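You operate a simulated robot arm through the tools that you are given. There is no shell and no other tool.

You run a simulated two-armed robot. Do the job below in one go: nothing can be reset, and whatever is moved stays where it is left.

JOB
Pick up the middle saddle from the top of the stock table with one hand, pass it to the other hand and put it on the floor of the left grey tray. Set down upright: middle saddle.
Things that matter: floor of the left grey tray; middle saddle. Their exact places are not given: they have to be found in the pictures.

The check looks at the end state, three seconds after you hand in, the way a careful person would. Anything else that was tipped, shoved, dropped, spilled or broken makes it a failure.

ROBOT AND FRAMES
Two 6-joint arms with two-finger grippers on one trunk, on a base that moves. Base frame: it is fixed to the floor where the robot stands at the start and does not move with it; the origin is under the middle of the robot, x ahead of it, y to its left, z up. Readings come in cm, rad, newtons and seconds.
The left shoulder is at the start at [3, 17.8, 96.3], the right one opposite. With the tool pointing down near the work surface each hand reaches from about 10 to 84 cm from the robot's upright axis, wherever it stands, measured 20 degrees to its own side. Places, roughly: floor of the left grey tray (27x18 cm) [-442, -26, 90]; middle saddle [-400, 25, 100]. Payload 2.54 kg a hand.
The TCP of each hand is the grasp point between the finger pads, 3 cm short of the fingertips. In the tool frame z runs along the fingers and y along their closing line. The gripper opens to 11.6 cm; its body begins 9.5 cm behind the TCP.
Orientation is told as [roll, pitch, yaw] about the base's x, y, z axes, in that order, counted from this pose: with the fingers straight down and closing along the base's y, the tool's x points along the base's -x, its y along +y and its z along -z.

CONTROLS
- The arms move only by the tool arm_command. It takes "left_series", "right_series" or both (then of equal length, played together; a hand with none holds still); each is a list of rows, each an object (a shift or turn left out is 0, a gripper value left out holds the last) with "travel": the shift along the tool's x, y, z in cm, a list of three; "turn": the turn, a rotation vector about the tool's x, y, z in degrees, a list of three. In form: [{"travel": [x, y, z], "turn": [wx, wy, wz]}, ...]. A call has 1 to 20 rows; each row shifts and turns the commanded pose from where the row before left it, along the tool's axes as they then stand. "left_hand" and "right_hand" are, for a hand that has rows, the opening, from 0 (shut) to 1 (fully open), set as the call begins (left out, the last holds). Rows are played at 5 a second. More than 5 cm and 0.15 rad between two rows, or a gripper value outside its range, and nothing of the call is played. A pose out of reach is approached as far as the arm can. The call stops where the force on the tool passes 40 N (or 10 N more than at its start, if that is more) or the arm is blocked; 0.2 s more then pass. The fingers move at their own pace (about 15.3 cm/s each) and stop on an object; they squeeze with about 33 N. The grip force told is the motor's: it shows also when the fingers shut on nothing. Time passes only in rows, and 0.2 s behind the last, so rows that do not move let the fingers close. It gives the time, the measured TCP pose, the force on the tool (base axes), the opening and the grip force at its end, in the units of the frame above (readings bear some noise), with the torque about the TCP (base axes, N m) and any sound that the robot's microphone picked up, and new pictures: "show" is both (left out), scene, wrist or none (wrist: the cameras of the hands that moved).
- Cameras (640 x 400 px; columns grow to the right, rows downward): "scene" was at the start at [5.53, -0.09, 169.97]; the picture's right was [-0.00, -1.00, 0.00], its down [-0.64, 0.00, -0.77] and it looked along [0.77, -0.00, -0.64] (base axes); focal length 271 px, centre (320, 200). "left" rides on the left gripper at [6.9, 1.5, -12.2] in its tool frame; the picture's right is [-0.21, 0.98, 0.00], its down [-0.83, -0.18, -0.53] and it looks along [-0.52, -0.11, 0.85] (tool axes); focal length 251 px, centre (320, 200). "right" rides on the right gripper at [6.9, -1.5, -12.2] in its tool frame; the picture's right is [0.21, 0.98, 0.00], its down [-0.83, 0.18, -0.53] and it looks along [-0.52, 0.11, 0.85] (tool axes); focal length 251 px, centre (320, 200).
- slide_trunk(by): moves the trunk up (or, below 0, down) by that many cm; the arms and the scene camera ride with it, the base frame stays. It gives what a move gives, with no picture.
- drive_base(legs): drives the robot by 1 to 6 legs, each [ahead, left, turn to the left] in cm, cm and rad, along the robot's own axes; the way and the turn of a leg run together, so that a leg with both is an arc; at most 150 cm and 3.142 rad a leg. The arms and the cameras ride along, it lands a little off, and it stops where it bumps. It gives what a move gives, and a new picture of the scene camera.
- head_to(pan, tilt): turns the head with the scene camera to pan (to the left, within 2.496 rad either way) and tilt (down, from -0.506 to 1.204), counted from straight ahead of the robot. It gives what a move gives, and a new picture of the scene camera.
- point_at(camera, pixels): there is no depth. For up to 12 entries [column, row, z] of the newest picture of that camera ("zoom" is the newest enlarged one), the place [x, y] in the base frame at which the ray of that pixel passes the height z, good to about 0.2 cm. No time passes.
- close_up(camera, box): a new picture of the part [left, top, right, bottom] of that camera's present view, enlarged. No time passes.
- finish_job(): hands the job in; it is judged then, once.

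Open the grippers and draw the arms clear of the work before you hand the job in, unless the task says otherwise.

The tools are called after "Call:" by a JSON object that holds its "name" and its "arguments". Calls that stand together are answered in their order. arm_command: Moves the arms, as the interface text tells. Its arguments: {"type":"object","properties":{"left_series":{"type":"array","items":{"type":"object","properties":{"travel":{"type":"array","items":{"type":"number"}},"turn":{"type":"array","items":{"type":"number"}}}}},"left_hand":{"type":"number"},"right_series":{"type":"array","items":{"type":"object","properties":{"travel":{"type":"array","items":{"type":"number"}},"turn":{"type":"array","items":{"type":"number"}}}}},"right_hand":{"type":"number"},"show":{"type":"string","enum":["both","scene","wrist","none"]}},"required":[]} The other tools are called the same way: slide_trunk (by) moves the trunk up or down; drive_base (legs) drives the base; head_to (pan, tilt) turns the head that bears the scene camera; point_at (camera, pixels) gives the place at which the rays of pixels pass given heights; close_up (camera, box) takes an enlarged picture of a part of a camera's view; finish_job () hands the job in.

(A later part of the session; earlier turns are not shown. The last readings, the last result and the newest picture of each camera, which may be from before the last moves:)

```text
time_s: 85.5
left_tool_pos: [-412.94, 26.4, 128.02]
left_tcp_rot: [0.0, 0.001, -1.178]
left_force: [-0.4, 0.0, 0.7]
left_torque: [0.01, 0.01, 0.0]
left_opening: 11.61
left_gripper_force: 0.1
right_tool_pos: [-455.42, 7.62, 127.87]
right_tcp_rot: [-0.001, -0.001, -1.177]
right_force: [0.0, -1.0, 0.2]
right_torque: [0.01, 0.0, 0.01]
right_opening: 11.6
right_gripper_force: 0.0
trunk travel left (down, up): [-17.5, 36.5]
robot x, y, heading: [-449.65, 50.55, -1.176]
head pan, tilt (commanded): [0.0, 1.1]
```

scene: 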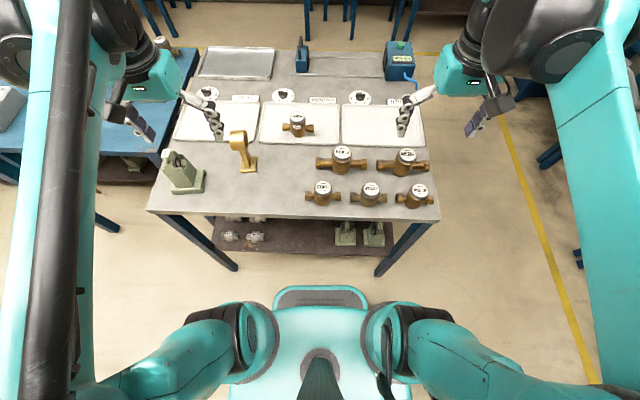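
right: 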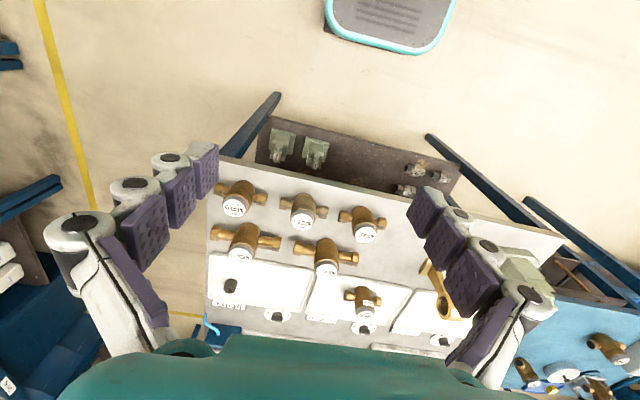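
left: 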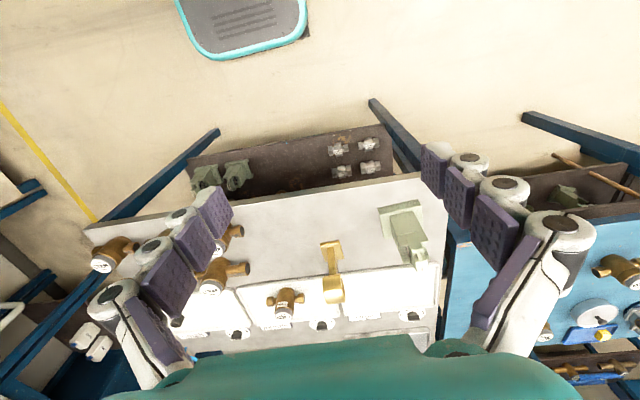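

I check the actual gap between the base front (320,288) and the table legs (237,270)/(378,276).

Call:
{"name": "point_at", "arguments": {"camera": "scene", "pixels": [[320, 288, 0], [320, 288, 20], [237, 270, 0], [378, 276, 0], [146, 212, 90], [440, 220, 90], [300, 255, 35], [185, 190, 90], [380, 125, 90]]}}

Call:
{"name": "close_up", "arguments": {"camera": "scene", "box": [140, 40, 460, 240]}}

```text
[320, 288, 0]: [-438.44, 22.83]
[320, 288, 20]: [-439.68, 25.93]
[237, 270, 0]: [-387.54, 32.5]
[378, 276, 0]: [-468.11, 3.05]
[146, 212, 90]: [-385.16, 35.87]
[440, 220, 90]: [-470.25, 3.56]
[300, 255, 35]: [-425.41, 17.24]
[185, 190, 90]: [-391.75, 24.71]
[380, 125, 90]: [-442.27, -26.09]
```

```text
2.00 times, centred on (300, 140) of scene
```

zoom: 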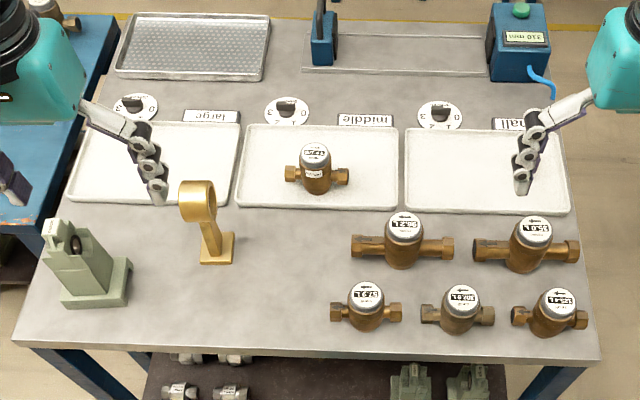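

Clearance is ~8 cm. Now I locate the saddle and tray in detail from the enlarged view.

Call:
{"name": "point_at", "arguments": {"camera": "zoom", "pixels": [[62, 306, 90], [125, 303, 90], [131, 260, 91], [100, 256, 91], [409, 128, 91], [405, 210, 91], [569, 212, 91], [490, 170, 90.5], [43, 222, 108], [85, 258, 92], [200, 262, 90], [233, 262, 90]]}}

Call:
{"name": "close_up", "arguments": {"camera": "scene", "box": [145, 135, 225, 205]}}

Call:
{"name": "close_up", "arguments": {"camera": "left", "box": [0, 0, 640, 400]}}

```text
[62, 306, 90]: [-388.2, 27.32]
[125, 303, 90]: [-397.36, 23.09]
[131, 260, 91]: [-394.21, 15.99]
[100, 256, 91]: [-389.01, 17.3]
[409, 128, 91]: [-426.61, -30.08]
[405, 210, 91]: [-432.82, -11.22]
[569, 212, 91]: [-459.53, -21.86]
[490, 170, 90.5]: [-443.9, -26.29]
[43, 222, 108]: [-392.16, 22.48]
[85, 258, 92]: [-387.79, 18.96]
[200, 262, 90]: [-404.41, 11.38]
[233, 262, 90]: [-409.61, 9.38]
```

```text
5.71 times, centred on (185, 170) of scene
```

zoom: 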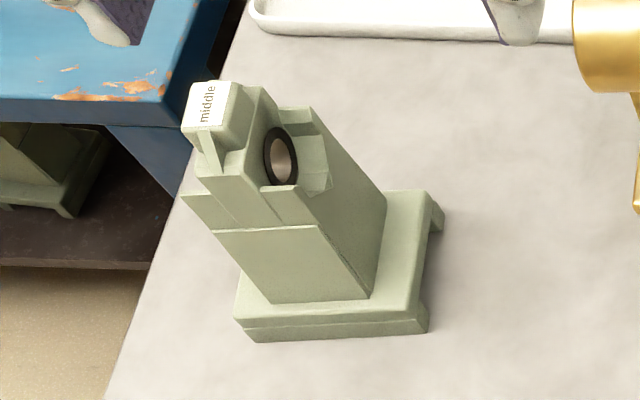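

```text
1.00 times, centred on (320, 200) of left (not enlarged: the box is as wide or as high as the picture)
```

zoom: 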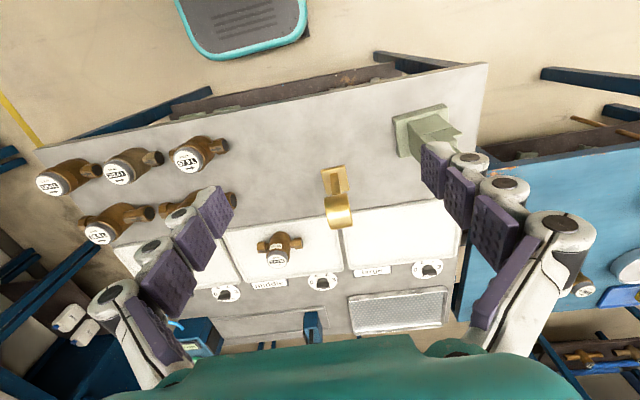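

The saddle carries the tag "middle" – right object. Its base is ~10×8 cm centred near (-391.2, 21.7), aligned with me; the tray's rim spans 63–83 cm ahead and 8.5–37 cm right of me. I raise the trunk 20 cm for better reach, then turn the left hand 90° so its fingers close along my ahead axis.

Call:
{"name": "slide_trunk", "arguments": {"by": 20}}

Call:
{"name": "arm_command", "arguments": {"left_series": [{"turn": [0, 0, 8.2]}, {"turn": [0, 0, 8.2]}, {"turn": [0, 0, 8.2]}, {"turn": [0, 0, 8.2]}, {"turn": [0, 0, 8.2]}, {"turn": [0, 0, 8.2]}, {"turn": [0, 0, 8.2]}, {"turn": [0, 0, 8.2]}, {"turn": [0, 0, 8.2]}, {"turn": [0, 0, 8.2]}, {"turn": [0, 0, 8]}, {"turn": [0, 0, 0]}]}}

```text
time_s: 87.7
left_tool_pos: [-413.01, 26.5, 147.99]
left_tcp_rot: [0.001, 0.001, -1.179]
left_force: [0.1, -0.1, 0.1]
left_torque: [0.01, 0.02, 0.03]
left_opening: 11.61
left_gripper_force: 0.1
right_tool_pos: [-455.29, 7.6, 147.9]
right_tcp_rot: [0.0, 0.0, -1.178]
right_force: [0.7, 0.1, -0.4]
right_torque: [-0.03, -0.01, 0.04]
right_opening: 11.59
right_gripper_force: 0.0
trunk travel left (down, up): [-37.5, 16.5]
robot x, y, heading: [-449.8, 50.47, -1.177]
head pan, tilt (commanded): [0.0, 1.1]
```

```text
time_s: 90.3
left_tool_pos: [-412.73, 26.45, 147.96]
left_tcp_rot: [0.0, -0.001, -2.751]
left_force: [-0.4, 0.1, -0.2]
left_torque: [-0.02, 0.0, 0.0]
left_opening: 11.61
left_gripper_force: 0.1
right_tool_pos: [-455.11, 7.58, 148.09]
right_tcp_rot: [0.0, 0.002, -1.178]
right_force: [-0.2, -0.4, 0.2]
right_torque: [0.03, 0.0, -0.02]
right_opening: 11.61
right_gripper_force: 0.0
trunk travel left (down, up): [-37.5, 16.5]
robot x, y, heading: [-449.87, 50.88, -1.179]
head pan, tilt (commanded): [0.0, 1.1]
```

scene: 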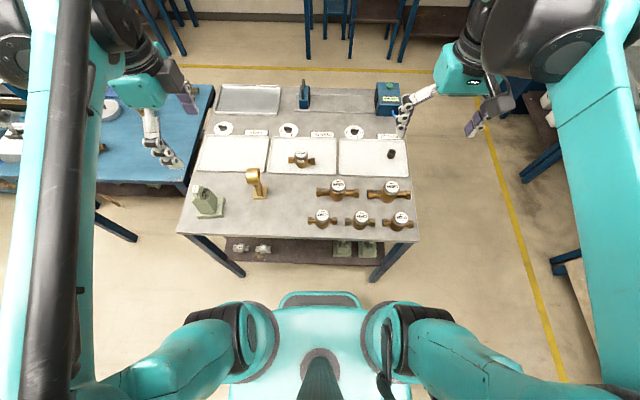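
left: 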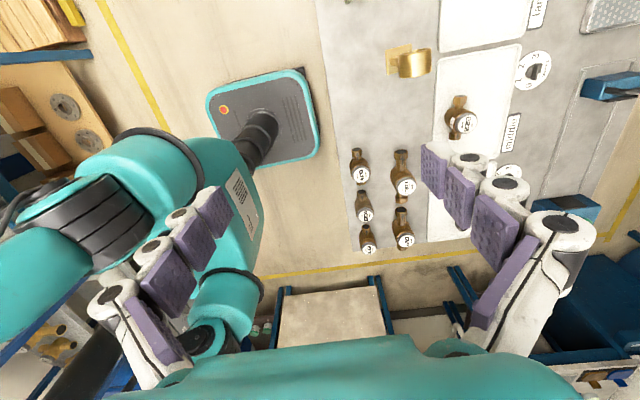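

The wrist turn works (left tool x now points to my left, y ahead). I move the left hand left of and above the saddle so its camera, which looks right-down, shows the saddle.

Call:
{"name": "arm_command", "arguments": {"left_series": [{"travel": [4.1, 1.38, 1.8]}, {"travel": [4.1, 1.38, 1.8]}, {"travel": [4.1, 1.38, 1.8]}, {"travel": [4.1, 1.38, 1.8]}, {"travel": [4.1, 1.38, 1.8]}, {"travel": [4.1, 1.38, 1.8]}, {"travel": [4.1, 1.38, 1.8]}, {"travel": [4.1, 1.38, 1.8]}, {"travel": [4.1, 1.38, 1.8]}, {"travel": [0, 0, 0]}]}}

```text
time_s: 92.5
left_tool_pos: [-374.14, 28.99, 131.75]
left_tcp_rot: [0.001, 0.001, -2.749]
left_force: [-1.3, -0.6, 1.1]
left_torque: [-0.01, -0.08, 0.01]
left_opening: 11.6
left_gripper_force: 0.0
right_tool_pos: [-455.45, 7.62, 147.89]
right_tcp_rot: [0.0, 0.001, -1.177]
right_force: [-0.8, 1.1, 0.4]
right_torque: [-0.01, -0.04, 0.02]
right_opening: 11.61
right_gripper_force: 0.0
trunk travel left (down, up): [-37.5, 16.5]
robot x, y, heading: [-449.88, 50.55, -1.177]
head pan, tilt (commanded): [0.0, 1.1]
```

scene: 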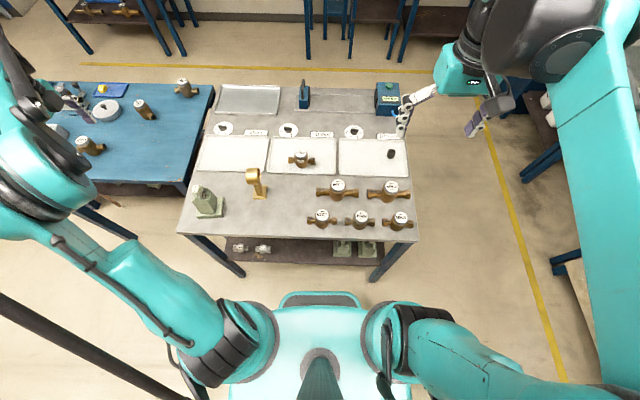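
left: 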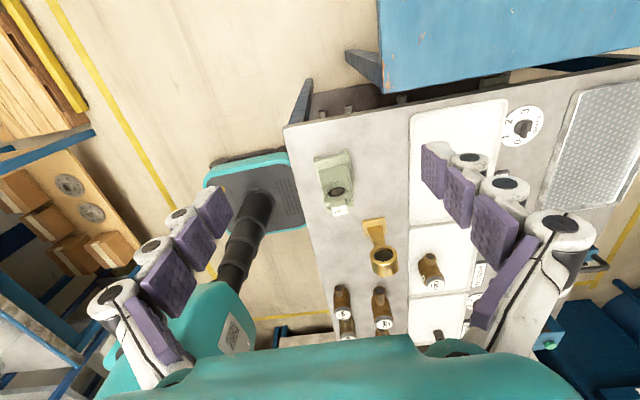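

The saddle is at (335,183) in the left view. I enlarge it here and in the scene view.

Call:
{"name": "close_up", "arguments": {"camera": "left", "box": [280, 130, 400, 230]}}

Call:
{"name": "close_up", "arguments": {"camera": "scene", "box": [170, 170, 250, 240]}}

```text
4.00 times, centred on (340, 180) of left
```

zoom: 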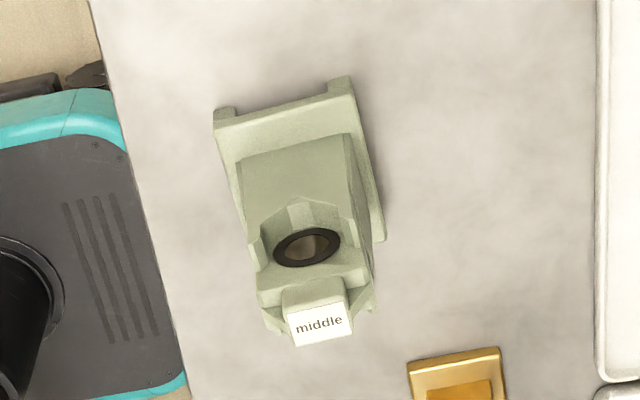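

```text
5.71 times, centred on (210, 205) of scene
```

zoom: 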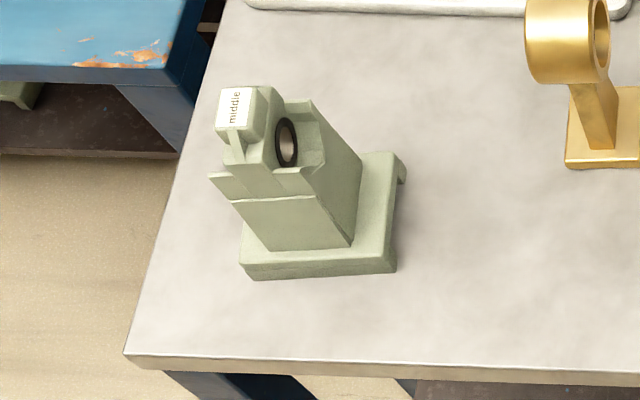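

Saddle shape: base plate ~3 cm, body, forked top with tag, ~18 cm tall; hole axis runs laterally, so gripping its front/back faces (along ahead) suits both hands. I triangulate the table height using the table's back-right corner and saddle tag in both cameras.

Call:
{"name": "point_at", "arguments": {"camera": "left", "pixels": [[284, 127, 88], [284, 127, 90], [284, 127, 92], [366, 239, 90], [359.5, 212, 106], [359.5, 212, 108], [359.5, 212, 110], [313, 158, 93], [343, 150, 93], [353, 190, 93]]}}

Call:
{"name": "point_at", "arguments": {"camera": "scene", "pixels": [[191.7, 232.5, 88], [191.7, 232.5, 90], [191.7, 232.5, 92], [212, 188.5, 106], [212, 188.5, 108], [212, 188.5, 110], [212, 218.7, 90], [239.5, 217.5, 90], [212.5, 216, 93], [239.2, 214.6, 93], [240, 197, 93]]}}

```text
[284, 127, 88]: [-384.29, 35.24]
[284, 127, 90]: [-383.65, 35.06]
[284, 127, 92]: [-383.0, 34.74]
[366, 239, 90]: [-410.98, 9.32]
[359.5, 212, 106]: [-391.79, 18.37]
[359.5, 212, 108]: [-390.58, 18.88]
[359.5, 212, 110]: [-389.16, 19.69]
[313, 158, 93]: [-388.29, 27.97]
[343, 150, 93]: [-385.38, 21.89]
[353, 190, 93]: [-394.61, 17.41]
```

```text
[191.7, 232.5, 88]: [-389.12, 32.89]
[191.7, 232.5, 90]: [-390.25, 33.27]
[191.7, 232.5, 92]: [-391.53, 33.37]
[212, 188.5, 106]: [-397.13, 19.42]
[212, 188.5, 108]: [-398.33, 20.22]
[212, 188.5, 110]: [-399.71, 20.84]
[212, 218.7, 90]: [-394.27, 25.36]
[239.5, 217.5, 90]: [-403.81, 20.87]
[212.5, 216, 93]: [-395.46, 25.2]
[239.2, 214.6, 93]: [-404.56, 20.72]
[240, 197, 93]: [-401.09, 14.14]
```

I mis-scaled those pixels (the zoom is wider than its box). I redo it, using the zoom picture directly for the scene and corrected pixels for the left camera.

Call:
{"name": "point_at", "arguments": {"camera": "zoom", "pixels": [[125, 356, 88], [125, 356, 90], [125, 356, 92], [237, 107, 106], [237, 107, 108], [237, 107, 110], [247, 280, 90], [397, 273, 90], [240, 264, 93], [392, 258, 93], [405, 162, 93]]}}

Call:
{"name": "point_at", "arguments": {"camera": "left", "pixels": [[340, 211.5, 106], [340, 211.5, 108], [340, 211.5, 110], [313.7, 160, 93], [347.5, 151, 93], [355.7, 190, 93], [327, 194, 100], [349, 191, 100]]}}

```text
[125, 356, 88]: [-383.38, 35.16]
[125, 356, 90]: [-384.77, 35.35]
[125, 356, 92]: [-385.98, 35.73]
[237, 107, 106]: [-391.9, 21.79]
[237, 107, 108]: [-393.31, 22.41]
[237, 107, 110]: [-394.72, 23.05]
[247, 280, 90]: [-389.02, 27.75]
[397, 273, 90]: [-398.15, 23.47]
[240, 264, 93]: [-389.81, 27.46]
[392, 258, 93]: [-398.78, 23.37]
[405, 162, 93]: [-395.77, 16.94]
```

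```text
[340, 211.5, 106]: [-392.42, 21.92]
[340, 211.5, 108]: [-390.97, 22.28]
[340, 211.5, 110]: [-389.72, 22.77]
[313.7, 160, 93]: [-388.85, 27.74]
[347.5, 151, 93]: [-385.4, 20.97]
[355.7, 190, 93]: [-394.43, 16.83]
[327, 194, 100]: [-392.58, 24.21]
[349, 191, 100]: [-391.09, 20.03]
```

Triangulation gives table top z≈89, base-plate top ≈92.2, tag at z≈106.3; saddle centre (-392.2, 22.0), turned about +2.5° relative to me. I bring the left hand right above it with a small yaw correction, staying at z≈132.

Call:
{"name": "arm_command", "arguments": {"left_series": [{"travel": [-3.87, -0.1, 0], "turn": [0, 0, -0.5]}, {"travel": [-3.87, -0.1, 0], "turn": [0, 0, -0.5]}, {"travel": [-3.87, -0.1, 0], "turn": [0, 0, -0.5]}, {"travel": [-3.87, -0.1, 0], "turn": [0, 0, -0.5]}, {"travel": [-3.87, -0.1, 0], "turn": [0, 0, -0.5]}, {"travel": [0, 0, 0]}, {"travel": [0, 0, 0]}]}}

```text
time_s: 94.1
left_tool_pos: [-392.2, 22.0, 131.91]
left_tcp_rot: [0.001, 0.001, -2.706]
left_force: [-0.2, 0.8, 0.2]
left_torque: [-0.02, -0.02, 0.02]
left_opening: 11.6
left_gripper_force: 0.1
right_tool_pos: [-455.44, 7.56, 147.89]
right_tcp_rot: [0.001, 0.0, -1.178]
right_force: [-0.8, 0.0, -0.1]
right_torque: [0.02, -0.04, -0.03]
right_opening: 11.61
right_gripper_force: 0.1
trunk travel left (down, up): [-37.5, 16.5]
robot x, y, heading: [-449.96, 50.61, -1.18]
head pan, tilt (commanded): [0.0, 1.1]
```

scene: 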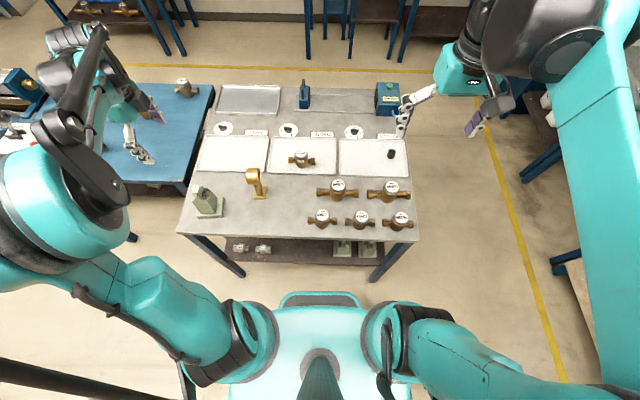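
left: 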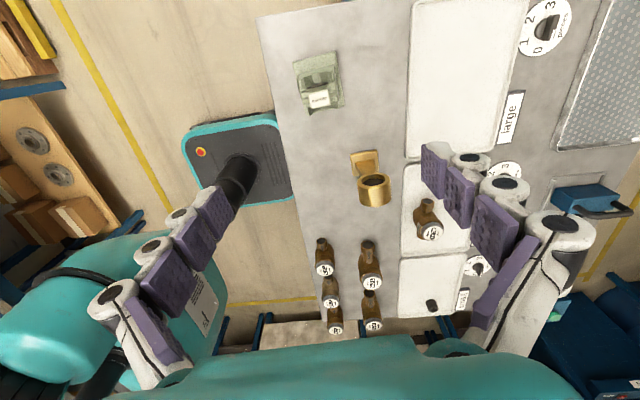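

The saddle's tag sits right on the tool axis (column 318, expected row 101). I descend 24 cm with fingers open and look again.

Call:
{"name": "arm_command", "arguments": {"left_series": [{"travel": [0, 0, 4.5]}, {"travel": [0, 0, 4.5]}, {"travel": [0, 0, 4.5]}, {"travel": [0, 0, 4]}, {"travel": [0, 0, 3.5]}, {"travel": [0, 0, 3]}, {"travel": [0, 0, 0]}]}}

```text
time_s: 95.7
left_tool_pos: [-392.15, 22.13, 107.62]
left_tcp_rot: [-0.001, -0.001, -2.705]
left_force: [-0.7, -0.9, -0.9]
left_torque: [-0.01, -0.04, -0.02]
left_opening: 11.62
left_gripper_force: 0.1
right_tool_pos: [-455.39, 7.57, 148.1]
right_tcp_rot: [0.0, -0.001, -1.177]
right_force: [-0.5, -0.1, 0.0]
right_torque: [-0.01, -0.03, 0.0]
right_opening: 11.59
right_gripper_force: 0.1
trunk travel left (down, up): [-37.5, 16.5]
robot x, y, heading: [-449.83, 50.75, -1.175]
head pan, tilt (commanded): [0.0, 1.1]
```

scene: 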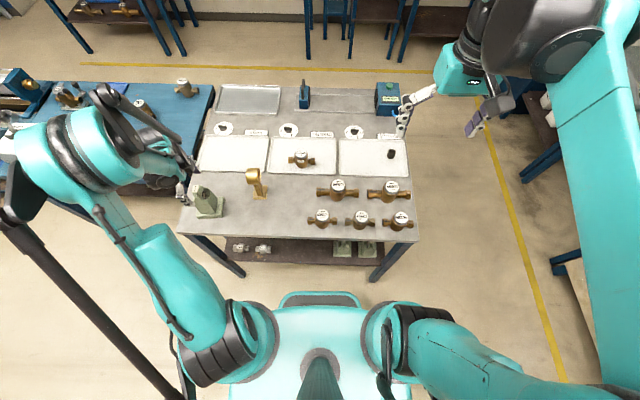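
left: 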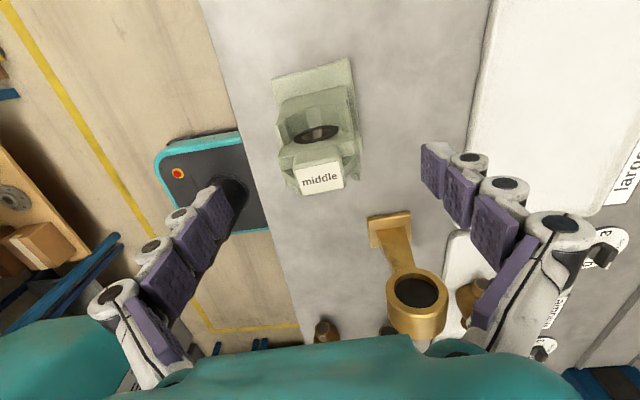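

The tag is centred at (320,180) and parallel to the closing line. I descend the last 4.6 cm to z≈103 and check before closing.

Call:
{"name": "arm_command", "arguments": {"left_series": [{"travel": [0, 0, 2.3]}, {"travel": [0, 0, 2.3]}, {"travel": [0, 0, 0]}], "show": "wrist"}}

Call:
{"name": "close_up", "arguments": {"camera": "scene", "box": [150, 150, 270, 225]}}

```text
time_s: 96.5
left_tool_pos: [-392.17, 21.76, 102.87]
left_tcp_rot: [0.0, -0.001, -2.705]
left_force: [-0.8, -0.5, 0.4]
left_torque: [0.0, 0.0, 0.0]
left_opening: 11.59
left_gripper_force: 0.0
right_tool_pos: [-455.17, 7.56, 147.91]
right_tcp_rot: [-0.001, 0.0, -1.177]
right_force: [-0.9, -0.2, -0.2]
right_torque: [0.0, -0.02, 0.03]
right_opening: 11.59
right_gripper_force: 0.1
trunk travel left (down, up): [-37.5, 16.5]
robot x, y, heading: [-449.72, 50.55, -1.18]
head pan, tilt (commanded): [0.0, 1.1]
```

left: 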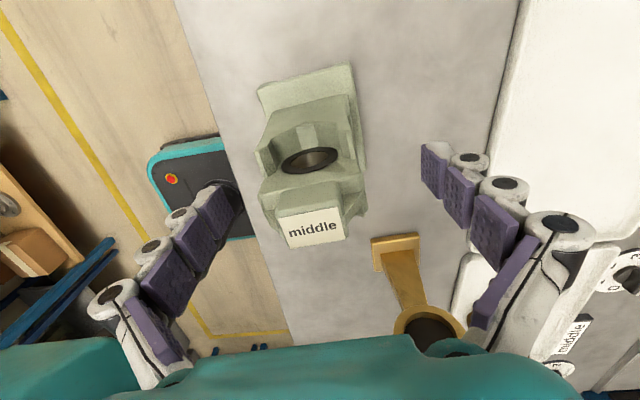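

```text
5.33 times, centred on (210, 188) of scene
```

zoom: 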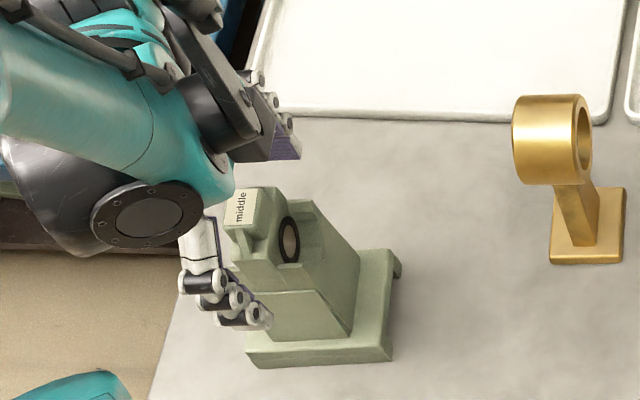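

The fingers straddle the top; the tag is ~0.2 cm off toward me, so I shift that much and close the left hand.

Call:
{"name": "arm_command", "arguments": {"left_series": [{"travel": [0, -0.2, 0]}, {"travel": [0, 0, 0]}], "show": "none"}}

Call:
{"name": "arm_command", "arguments": {"left_series": [{"travel": [0, 0, 0]}, {"travel": [0, 0, 0]}, {"travel": [0, 0, 0]}, {"travel": [0, 0, 0]}, {"travel": [0, 0, 0]}], "left_hand": 0, "show": "both"}}

```text
time_s: 97.1
left_tool_pos: [-392.22, 22.05, 103.01]
left_tcp_rot: [0.0, 0.001, -2.704]
left_force: [0.0, -0.1, 0.3]
left_torque: [-0.04, 0.0, 0.0]
left_opening: 11.62
left_gripper_force: 0.1
right_tool_pos: [-455.21, 7.71, 147.92]
right_tcp_rot: [-0.002, 0.0, -1.178]
right_force: [0.9, 0.6, 1.0]
right_torque: [-0.01, 0.02, 0.0]
right_opening: 11.58
right_gripper_force: 0.2
trunk travel left (down, up): [-37.5, 16.5]
robot x, y, heading: [-449.54, 50.8, -1.177]
head pan, tilt (commanded): [0.0, 1.1]
```

```text
time_s: 98.3
left_tool_pos: [-392.14, 21.94, 102.94]
left_tcp_rot: [0.0, -0.001, -2.705]
left_force: [0.3, 0.5, 6.6]
left_torque: [0.16, 0.03, 0.26]
left_opening: 5.33
left_gripper_force: 33.2
right_tool_pos: [-455.39, 7.52, 148.02]
right_tcp_rot: [-0.001, 0.0, -1.18]
right_force: [0.1, 0.2, -0.1]
right_torque: [0.02, 0.0, 0.0]
right_opening: 11.57
right_gripper_force: 0.0
trunk travel left (down, up): [-37.5, 16.5]
robot x, y, heading: [-449.97, 50.94, -1.178]
head pan, tilt (commanded): [0.0, 1.1]
```

scene: 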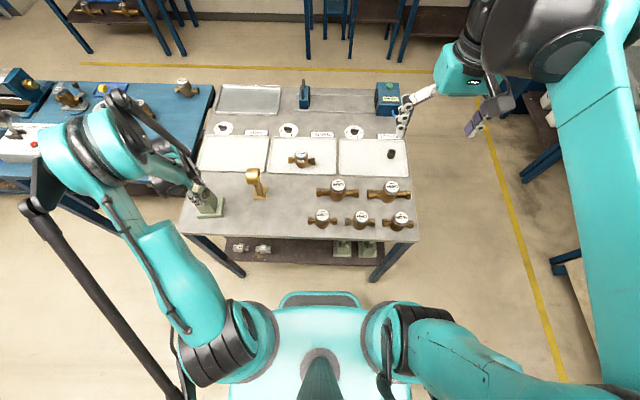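
left: 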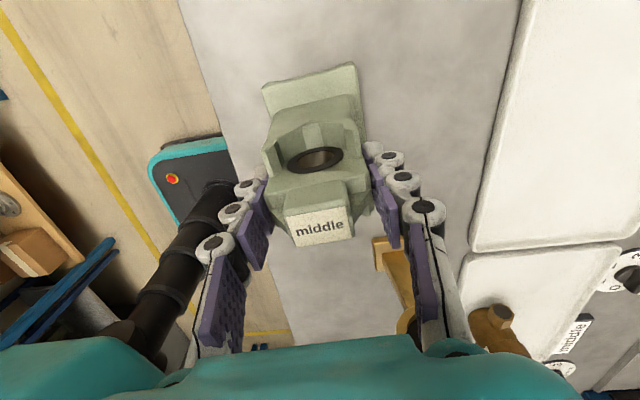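

Gripped at 5.33 cm with 33 N. I lift gently by 4 cm and check the load.

Call:
{"name": "arm_command", "arguments": {"left_series": [{"travel": [0, 0, -1]}, {"travel": [0, 0, -1.5]}, {"travel": [0, 0, -1.5]}, {"travel": [0, 0, 0]}, {"travel": [0, 0, 0]}], "show": "both"}}

```text
time_s: 99.5
left_tool_pos: [-392.17, 22.17, 107.2]
left_tcp_rot: [0.001, 0.0, -2.705]
left_force: [-0.5, 1.4, -7.3]
left_torque: [0.0, -0.04, 0.02]
left_opening: 5.34
left_gripper_force: 33.3
right_tool_pos: [-455.23, 7.58, 147.95]
right_tcp_rot: [-0.002, 0.0, -1.179]
right_force: [-0.5, -0.1, 0.3]
right_torque: [0.01, 0.0, 0.0]
right_opening: 11.6
right_gripper_force: 0.1
trunk travel left (down, up): [-37.5, 16.5]
robot x, y, heading: [-449.94, 50.7, -1.179]
head pan, tilt (commanded): [0.0, 1.1]
```

scene: 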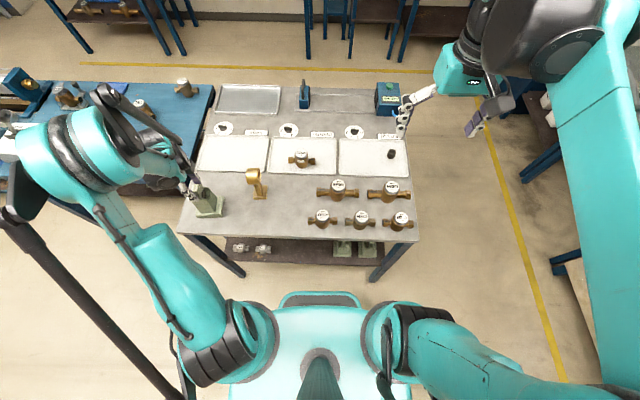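
left: 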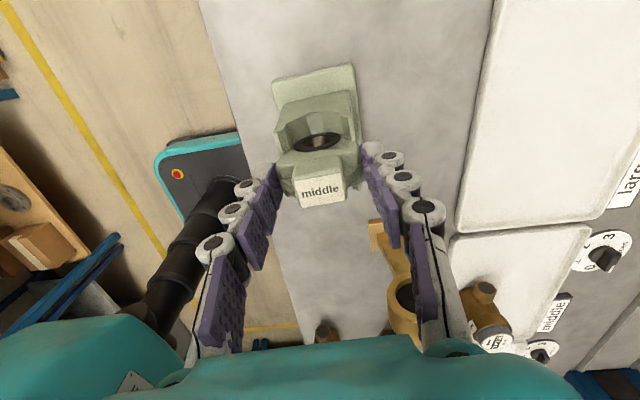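

The tag moved from row 230 to 190 in the hand's view, which suggests the fingers slid up rather than lifting it. I look closely.

Call:
{"name": "close_up", "arguments": {"camera": "scene", "box": [150, 160, 270, 235]}}

Call:
{"name": "close_up", "arguments": {"camera": "left", "box": [240, 50, 400, 250]}}

```text
5.33 times, centred on (210, 198) of scene
```

zoom: 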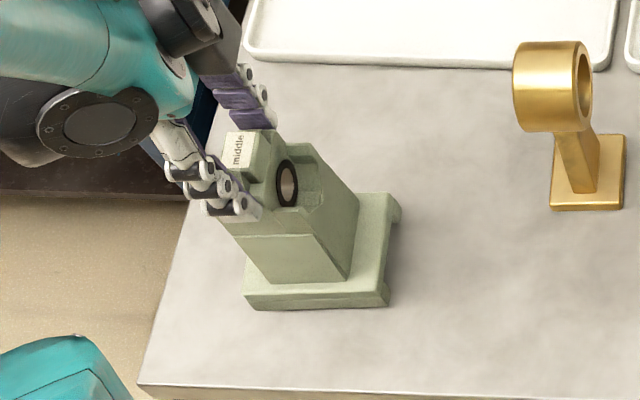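

```text
2.00 times, centred on (320, 150) of left
```

zoom: 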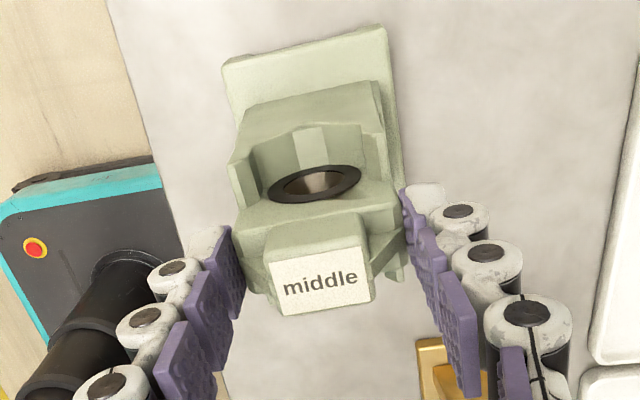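

The saddle never left the table; the fingers slid up its fork. I open, go lower so the pads grip the broad lower body (TCP z≈98.6, palm still ~1 cm above the tag), and retry.

Call:
{"name": "arm_command", "arguments": {"left_series": [{"travel": [0, 0, 0]}, {"travel": [0, 0, 0]}, {"travel": [0, 0, 0]}], "left_hand": 1, "show": "both"}}

Call:
{"name": "close_up", "arguments": {"camera": "scene", "box": [170, 170, 250, 240]}}

```text
time_s: 100.3
left_tool_pos: [-392.15, 22.21, 107.08]
left_tcp_rot: [0.001, -0.002, -2.705]
left_force: [-1.1, 0.3, 0.8]
left_torque: [-0.02, 0.0, -0.03]
left_opening: 11.61
left_gripper_force: 0.1
right_tool_pos: [-455.17, 7.54, 147.81]
right_tcp_rot: [-0.001, 0.001, -1.179]
right_force: [-0.1, 0.8, 0.3]
right_torque: [0.01, 0.03, -0.03]
right_opening: 11.62
right_gripper_force: 0.0
trunk travel left (down, up): [-37.5, 16.5]
robot x, y, heading: [-449.77, 50.73, -1.181]
head pan, tilt (commanded): [0.0, 1.1]
```

scene: 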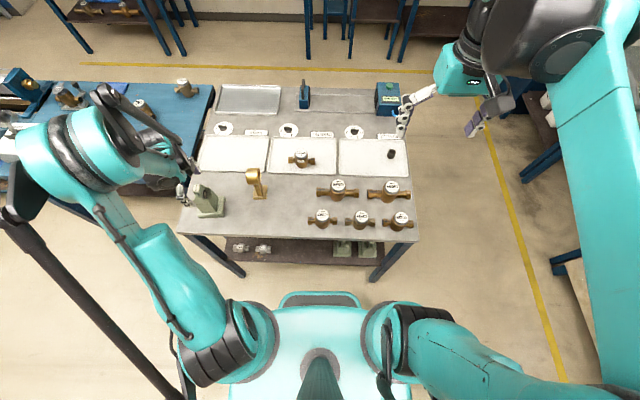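
left: 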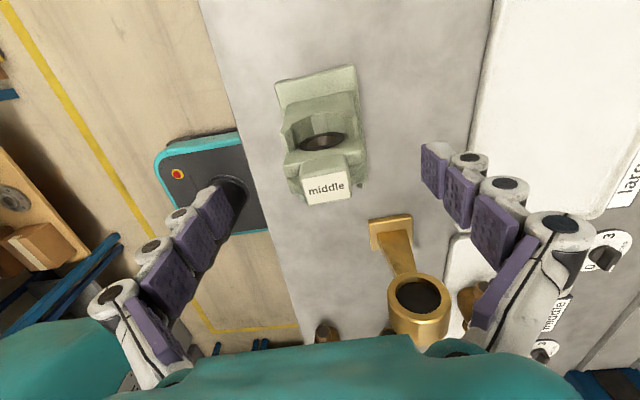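

```text
5.71 times, centred on (210, 205) of scene
```

zoom: 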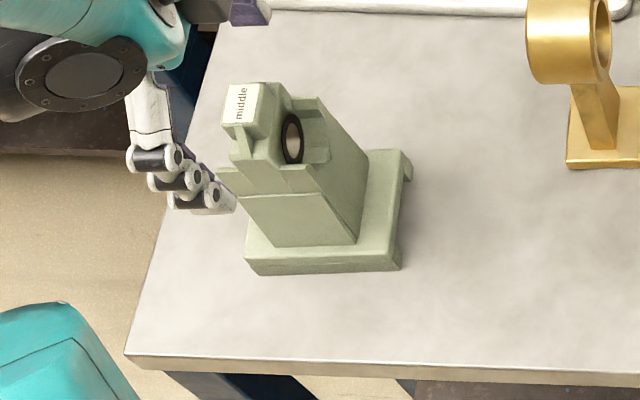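

The saddle shifted ~0.3 cm ahead but stands fine. I correct by +0.3 cm and descend 8.5 cm.

Call:
{"name": "arm_command", "arguments": {"left_series": [{"travel": [0, 0.3, 2]}, {"travel": [0, 0, 2.5]}, {"travel": [0, 0, 2.5]}, {"travel": [0, 0, 1.5]}, {"travel": [0, 0, 0]}], "show": "wrist"}}

Call:
{"name": "close_up", "arguments": {"camera": "scene", "box": [170, 170, 250, 240]}}

```text
time_s: 101.5
left_tool_pos: [-392.13, 21.7, 98.51]
left_tcp_rot: [0.001, 0.0, -2.704]
left_force: [-0.2, 0.1, -0.8]
left_torque: [-0.01, 0.0, 0.03]
left_opening: 11.63
left_gripper_force: 0.0
right_tool_pos: [-455.23, 7.65, 148.0]
right_tcp_rot: [-0.001, 0.0, -1.175]
right_force: [0.3, 0.2, 1.0]
right_torque: [-0.01, 0.02, 0.02]
right_opening: 11.6
right_gripper_force: 0.0
trunk travel left (down, up): [-37.5, 16.5]
robot x, y, heading: [-449.98, 50.81, -1.178]
head pan, tilt (commanded): [0.0, 1.1]
```

left: 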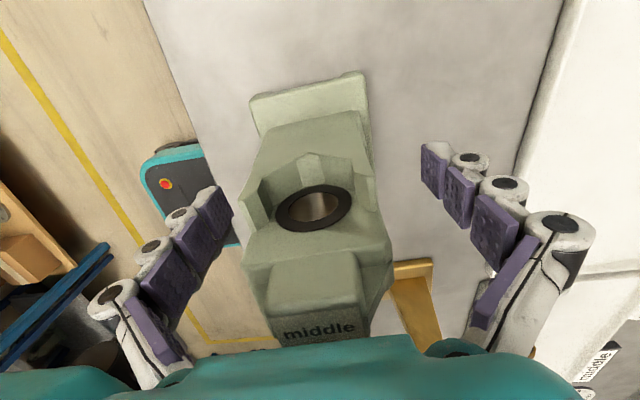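

```text
5.71 times, centred on (210, 205) of scene
```

zoom: 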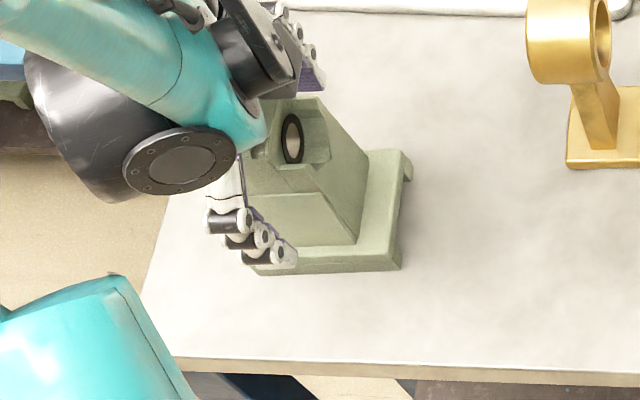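

No contact forces. The body is between the pads; I close the left hand.

Call:
{"name": "arm_command", "arguments": {"left_series": [{"travel": [0, 0, 0]}, {"travel": [0, 0, 0]}, {"travel": [0, 0, 0]}, {"travel": [0, 0, 0]}, {"travel": [0, 0, 0]}], "left_hand": 0, "show": "wrist"}}

Call:
{"name": "close_up", "arguments": {"camera": "scene", "box": [170, 170, 250, 240]}}

```text
time_s: 102.7
left_tool_pos: [-392.13, 21.72, 98.59]
left_tcp_rot: [-0.002, -0.001, -2.707]
left_force: [0.8, 1.1, 5.4]
left_torque: [0.47, 0.22, -0.01]
left_opening: 5.54
left_gripper_force: 32.8
right_tool_pos: [-455.27, 7.65, 148.04]
right_tcp_rot: [-0.002, -0.001, -1.179]
right_force: [-0.6, 0.2, 0.0]
right_torque: [0.0, 0.02, 0.01]
right_opening: 11.61
right_gripper_force: 0.1
trunk travel left (down, up): [-37.5, 16.5]
robot x, y, heading: [-450.03, 50.63, -1.181]
head pan, tilt (commanded): [0.0, 1.1]
```

left: 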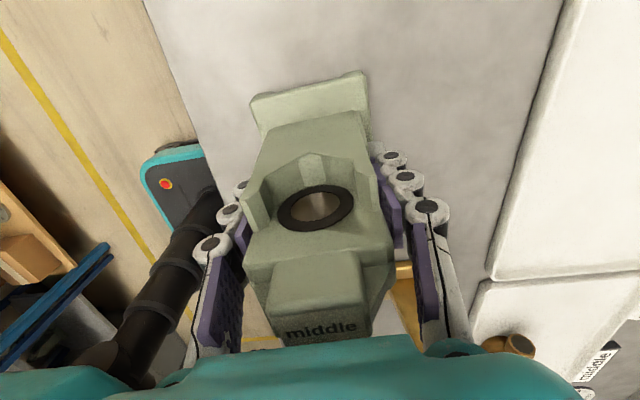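

```text
5.71 times, centred on (210, 205) of scene
```

zoom: 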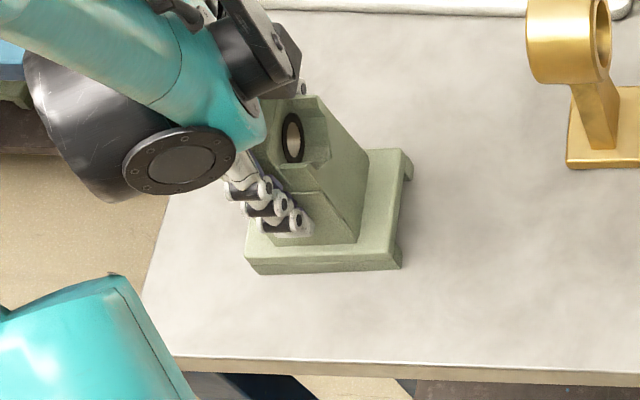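

Closed at 5.54 cm with 33 N on the lower body; the tag stands at row 330 in the hand's view. I lift 1.5 cm slowly and see whether it stays there.

Call:
{"name": "arm_command", "arguments": {"left_series": [{"travel": [0, 0, -0.3]}, {"travel": [0, 0, -0.4]}, {"travel": [0, 0, -0.4]}, {"travel": [0, 0, -0.4]}], "show": "wrist"}}

Call:
{"name": "close_up", "arguments": {"camera": "scene", "box": [170, 170, 250, 240]}}

```text
time_s: 103.7
left_tool_pos: [-392.0, 21.74, 100.1]
left_tcp_rot: [0.001, 0.001, -2.705]
left_force: [0.7, 0.0, -6.1]
left_torque: [0.03, -0.01, -0.02]
left_opening: 5.54
left_gripper_force: 32.7
right_tool_pos: [-455.22, 7.62, 147.82]
right_tcp_rot: [0.0, 0.0, -1.177]
right_force: [0.0, 0.2, -0.5]
right_torque: [-0.02, -0.03, 0.02]
right_opening: 11.61
right_gripper_force: 0.0
trunk travel left (down, up): [-37.5, 16.5]
robot x, y, heading: [-449.97, 50.87, -1.174]
head pan, tilt (commanded): [0.0, 1.1]
```

left: 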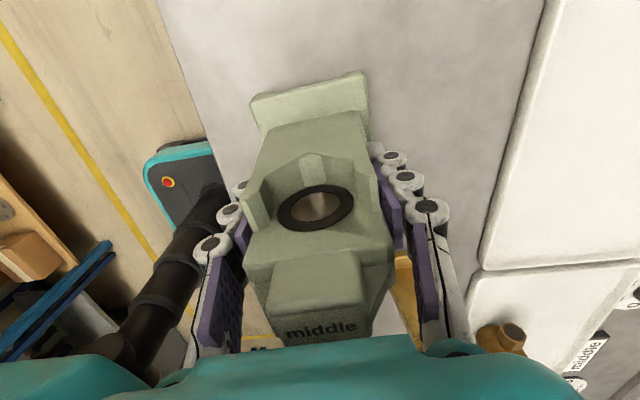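

```text
5.71 times, centred on (210, 205) of scene
```

zoom: 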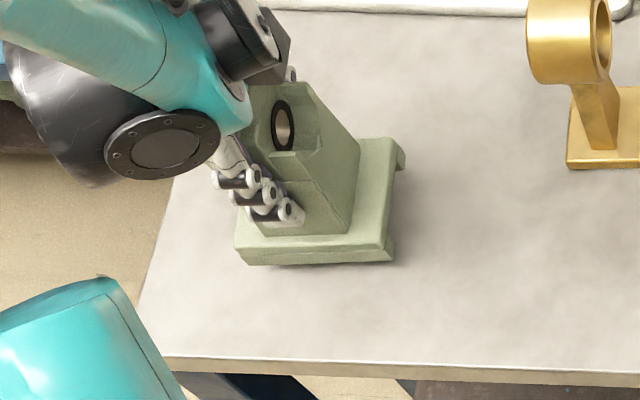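

The tag stays at row 330 and the load is ~6.5 N: this lower-body grip holds. But for passing, the palm on top blocks the other hand, so it's better if the left hand holds the body from the left side (tool 30° below horizontal) and the right takes it vertically. I set the saddle back down and release.

Call:
{"name": "arm_command", "arguments": {"left_series": [{"travel": [0, 0, 0.5]}, {"travel": [0, 0, 0.5]}, {"travel": [0, 0, 0.4]}, {"travel": [0, 0, 0.1]}, {"travel": [0, 0, 0]}], "show": "none"}}

Call:
{"name": "close_up", "arguments": {"camera": "scene", "box": [170, 170, 250, 240]}}

Call:
{"name": "point_at", "arguments": {"camera": "scene", "pixels": [[185, 190, 88], [100, 178, 88], [10, 172, 88], [186, 88, 95], [215, 85, 88]]}}

```text
time_s: 104.9
left_tool_pos: [-391.94, 21.74, 98.53]
left_tcp_rot: [0.0, 0.0, -2.704]
left_force: [0.5, -0.1, -6.1]
left_torque: [0.01, -0.03, 0.01]
left_opening: 5.55
left_gripper_force: 32.9
right_tool_pos: [-455.24, 7.57, 147.93]
right_tcp_rot: [0.0, 0.0, -1.178]
right_force: [-0.6, 0.0, -0.4]
right_torque: [0.03, -0.01, -0.02]
right_opening: 11.59
right_gripper_force: 0.0
trunk travel left (down, up): [-37.5, 16.5]
robot x, y, heading: [-449.68, 50.65, -1.174]
head pan, tilt (commanded): [0.0, 1.1]
```

```text
5.71 times, centred on (210, 205) of scene
```

zoom: 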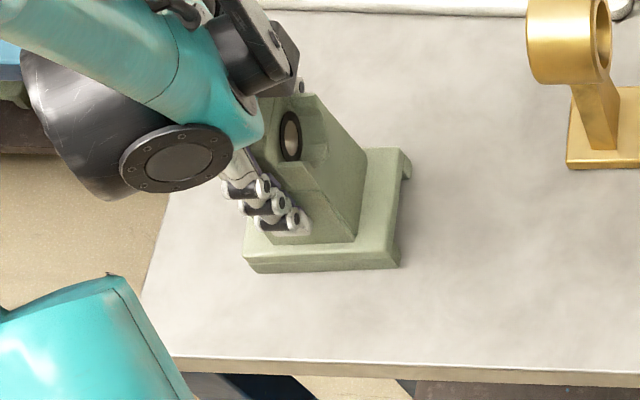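

```text
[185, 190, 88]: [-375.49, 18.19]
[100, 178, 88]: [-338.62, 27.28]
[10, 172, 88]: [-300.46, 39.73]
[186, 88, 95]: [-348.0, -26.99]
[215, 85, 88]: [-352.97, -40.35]
```

Still ~6 N hanging, so it's just above the table. I lower in small steps until the load goes off.

Call:
{"name": "arm_command", "arguments": {"left_series": [{"travel": [0, 0, 0.15]}, {"travel": [0, 0, 0.1]}, {"travel": [0, 0, 0]}], "show": "none"}}

```text
time_s: 105.7
left_tool_pos: [-391.92, 21.81, 98.45]
left_tcp_rot: [0.0, 0.002, -2.705]
left_force: [7.6, -1.1, 22.8]
left_torque: [-0.19, 0.0, 0.0]
left_opening: 5.54
left_gripper_force: 32.7
right_tool_pos: [-455.31, 7.76, 147.94]
right_tcp_rot: [0.001, -0.001, -1.178]
right_force: [0.0, 0.4, 0.6]
right_torque: [0.01, 0.0, 0.01]
right_opening: 11.59
right_gripper_force: 0.0
trunk travel left (down, up): [-37.5, 16.5]
robot x, y, heading: [-449.75, 50.79, -1.181]
head pan, tilt (commanded): [0.0, 1.1]
```

Contact felt (23 N up). I ease up 0.15 cm and open the hand, then withdraw upward.

Call:
{"name": "arm_command", "arguments": {"left_series": [{"travel": [0, 0, -0.15]}, {"travel": [0, 0, 0]}], "show": "none"}}

Call:
{"name": "arm_command", "arguments": {"left_series": [{"travel": [0, 0, 0]}, {"travel": [0, 0, 0]}, {"travel": [0, 0, 0]}, {"travel": [0, 0, 0]}], "left_hand": 1, "show": "wrist"}}

```text
time_s: 106.3
left_tool_pos: [-392.03, 21.84, 98.56]
left_tcp_rot: [-0.001, 0.0, -2.706]
left_force: [3.5, -0.2, 4.5]
left_torque: [0.06, -0.79, -0.03]
left_opening: 5.56
left_gripper_force: 32.9
right_tool_pos: [-455.29, 7.6, 147.92]
right_tcp_rot: [0.001, 0.002, -1.176]
right_force: [-0.3, 0.1, 0.2]
right_torque: [0.0, 0.02, 0.0]
right_opening: 11.62
right_gripper_force: 0.1
trunk travel left (down, up): [-37.5, 16.5]
robot x, y, heading: [-450.08, 50.94, -1.181]
head pan, tilt (commanded): [0.0, 1.1]
```

```text
time_s: 107.3
left_tool_pos: [-392.01, 21.84, 98.6]
left_tcp_rot: [-0.001, 0.0, -2.704]
left_force: [-0.6, -0.7, 1.1]
left_torque: [-0.01, 0.05, 0.02]
left_opening: 11.59
left_gripper_force: 0.0
right_tool_pos: [-455.28, 7.56, 147.99]
right_tcp_rot: [-0.001, 0.0, -1.178]
right_force: [0.0, -0.5, 0.6]
right_torque: [-0.03, 0.0, -0.03]
right_opening: 11.59
right_gripper_force: 0.0
trunk travel left (down, up): [-37.5, 16.5]
robot x, y, heading: [-449.61, 50.48, -1.175]
head pan, tilt (commanded): [0.0, 1.1]
```

left: 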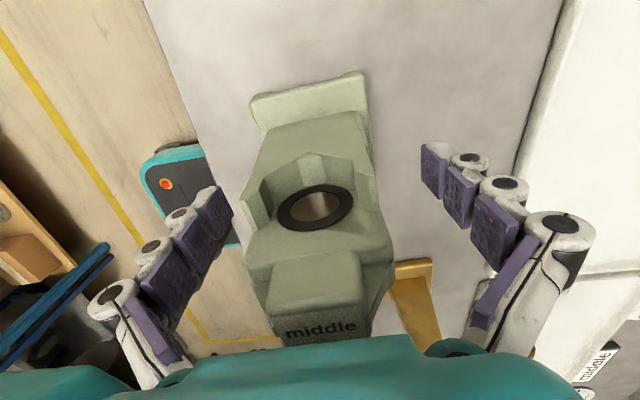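

Released and standing. I raise the left hand 27 cm straight up, then tilt the tool 60° about its y (to point right and 30° below horizontal).

Call:
{"name": "arm_command", "arguments": {"left_series": [{"travel": [0, 0, -2]}, {"travel": [0, 0, -4]}, {"travel": [0, 0, -4.5]}, {"travel": [0, 0, -4.5]}, {"travel": [0, 0, -4.5]}, {"travel": [0, 0, -4.5]}, {"travel": [0, 0, -3]}, {"travel": [0, 0, 0]}], "show": "scene"}}

Call:
{"name": "arm_command", "arguments": {"left_series": [{"travel": [2, 0, 0], "turn": [0, -7.5, 0]}, {"travel": [2, 0, 0], "turn": [0, -7.5, 0]}, {"travel": [2, 0, 0], "turn": [0, -7.5, 0]}, {"travel": [2, 0, 0], "turn": [0, -7.5, 0]}, {"turn": [0, -7.5, 0]}, {"turn": [0, -7.5, 0]}, {"turn": [0, -7.5, 0]}, {"turn": [0, -7.5, 0]}, {"travel": [0, 0, 0]}], "show": "both"}}

```text
time_s: 109.1
left_tool_pos: [-391.98, 21.75, 125.46]
left_tcp_rot: [-0.001, -0.001, -2.706]
left_force: [0.3, -0.3, -0.5]
left_torque: [-0.01, -0.01, -0.03]
left_opening: 11.61
left_gripper_force: 0.0
right_tool_pos: [-455.24, 7.54, 147.98]
right_tcp_rot: [0.0, 0.002, -1.177]
right_force: [-1.2, 0.0, -0.6]
right_torque: [0.05, 0.02, -0.03]
right_opening: 11.59
right_gripper_force: 0.0
trunk travel left (down, up): [-37.5, 16.5]
robot x, y, heading: [-449.59, 50.7, -1.182]
head pan, tilt (commanded): [0.0, 1.1]
```

scene: 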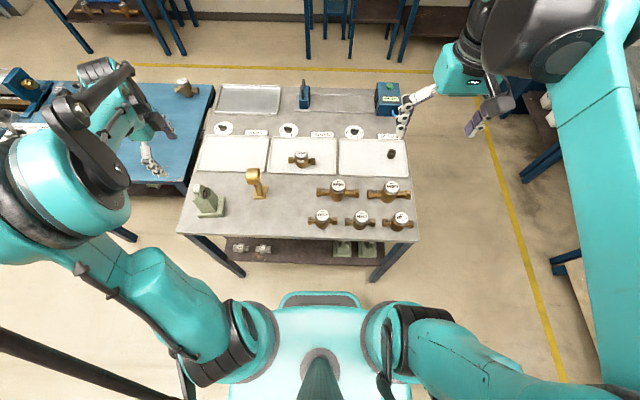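

```text
time_s: 111.1
left_tool_pos: [-386.65, 20.76, 124.09]
left_tcp_rot: [0.071, -0.785, -2.709]
left_force: [0.3, 0.2, -0.3]
left_torque: [0.05, 0.0, 0.02]
left_opening: 11.61
left_gripper_force: 0.0
left hand out of reach, approached as far as the arm can: row 6, 7, 8
right_tool_pos: [-455.27, 7.66, 147.96]
right_tcp_rot: [0.001, 0.0, -1.179]
right_force: [0.9, 0.1, 0.8]
right_torque: [-0.02, -0.01, -0.01]
right_opening: 11.58
right_gripper_force: 0.0
trunk travel left (down, up): [-37.5, 16.5]
robot x, y, heading: [-449.82, 50.36, -1.177]
head pan, tilt (commanded): [0.0, 1.1]
```

scene: 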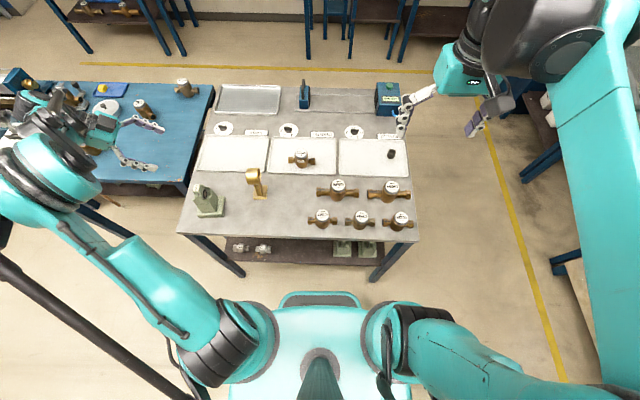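
left: 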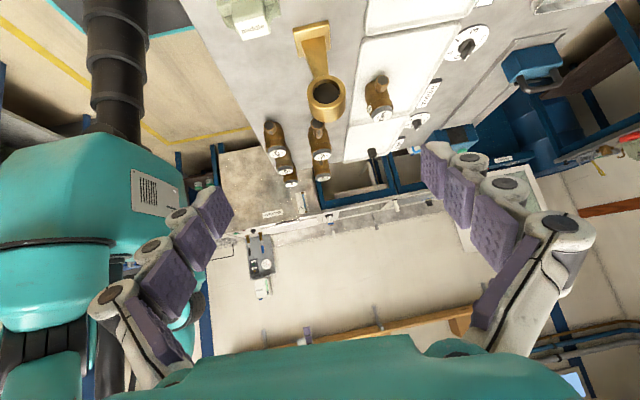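

The wrist reaches only ~45° tilt sideways here. A more natural way: the left hand holds the body from my side (tool pointing ahead, ~30° below horizontal, closing laterally) and the right takes it vertically closing fore-aft. I untilt first and see where the commanded pose stands.

Call:
{"name": "arm_command", "arguments": {"left_series": [{"turn": [0, 7.5, 0]}, {"turn": [0, 7.5, 0]}, {"turn": [0, 7.5, 0]}, {"turn": [0, 7.5, 0]}, {"turn": [0, 7.5, 0]}, {"turn": [0, 7.5, 0]}, {"travel": [0, 0, 0]}], "show": "scene"}}

```text
time_s: 112.7
left_tool_pos: [-386.59, 20.8, 123.87]
left_tcp_rot: [0.051, -0.002, -2.659]
left_force: [-0.2, -0.1, -0.5]
left_torque: [0.0, 0.02, 0.04]
left_opening: 11.6
left_gripper_force: 0.1
right_tool_pos: [-455.27, 7.69, 147.99]
right_tcp_rot: [-0.001, -0.001, -1.178]
right_force: [0.4, 0.1, 0.7]
right_torque: [0.0, 0.05, -0.04]
right_opening: 11.59
right_gripper_force: 0.0
trunk travel left (down, up): [-37.5, 16.5]
robot x, y, heading: [-450.15, 50.62, -1.177]
head pan, tilt (commanded): [0.0, 1.1]
```

scene: 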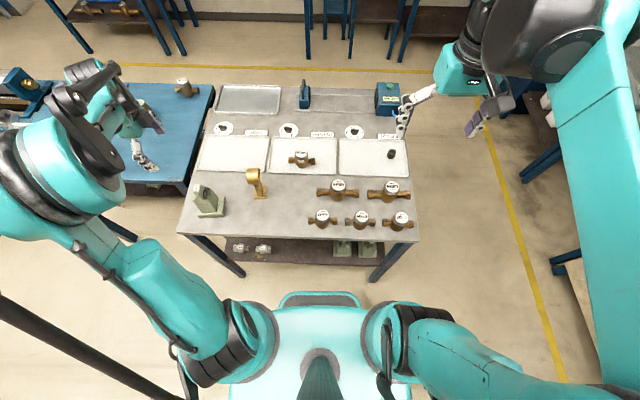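

The commanded pose follows the reached one; a small 0.05 rad roll remains. I undo it and yaw back to the default direction matching the saddle (yaw ≈ -1.135).

Call:
{"name": "arm_command", "arguments": {"left_series": [{"turn": [2.9, 0, 0]}, {"turn": [0, 0, -7.94]}, {"turn": [0, 0, -7.94]}, {"turn": [0, 0, -7.94]}, {"turn": [0, 0, -7.94]}, {"turn": [0, 0, -7.94]}, {"turn": [0, 0, -7.94]}, {"turn": [0, 0, -7.94]}, {"turn": [0, 0, -7.94]}, {"turn": [0, 0, -7.94]}, {"turn": [0, 0, -7.94]}, {"turn": [0, 0, -7.94]}, {"travel": [0, 0, 0]}], "show": "none"}}

```text
time_s: 115.5
left_tool_pos: [-386.79, 20.79, 124.06]
left_tcp_rot: [-0.001, 0.001, -1.134]
left_force: [-0.2, 0.5, -1.5]
left_torque: [-0.01, -0.03, 0.0]
left_opening: 11.63
left_gripper_force: 0.1
right_tool_pos: [-455.24, 7.55, 147.95]
right_tcp_rot: [0.001, 0.003, -1.178]
right_force: [0.1, -0.7, -0.8]
right_torque: [-0.01, -0.02, 0.03]
right_opening: 11.62
right_gripper_force: 0.1
trunk travel left (down, up): [-37.5, 16.5]
robot x, y, heading: [-449.84, 50.58, -1.178]
head pan, tilt (commanded): [0.0, 1.1]
```

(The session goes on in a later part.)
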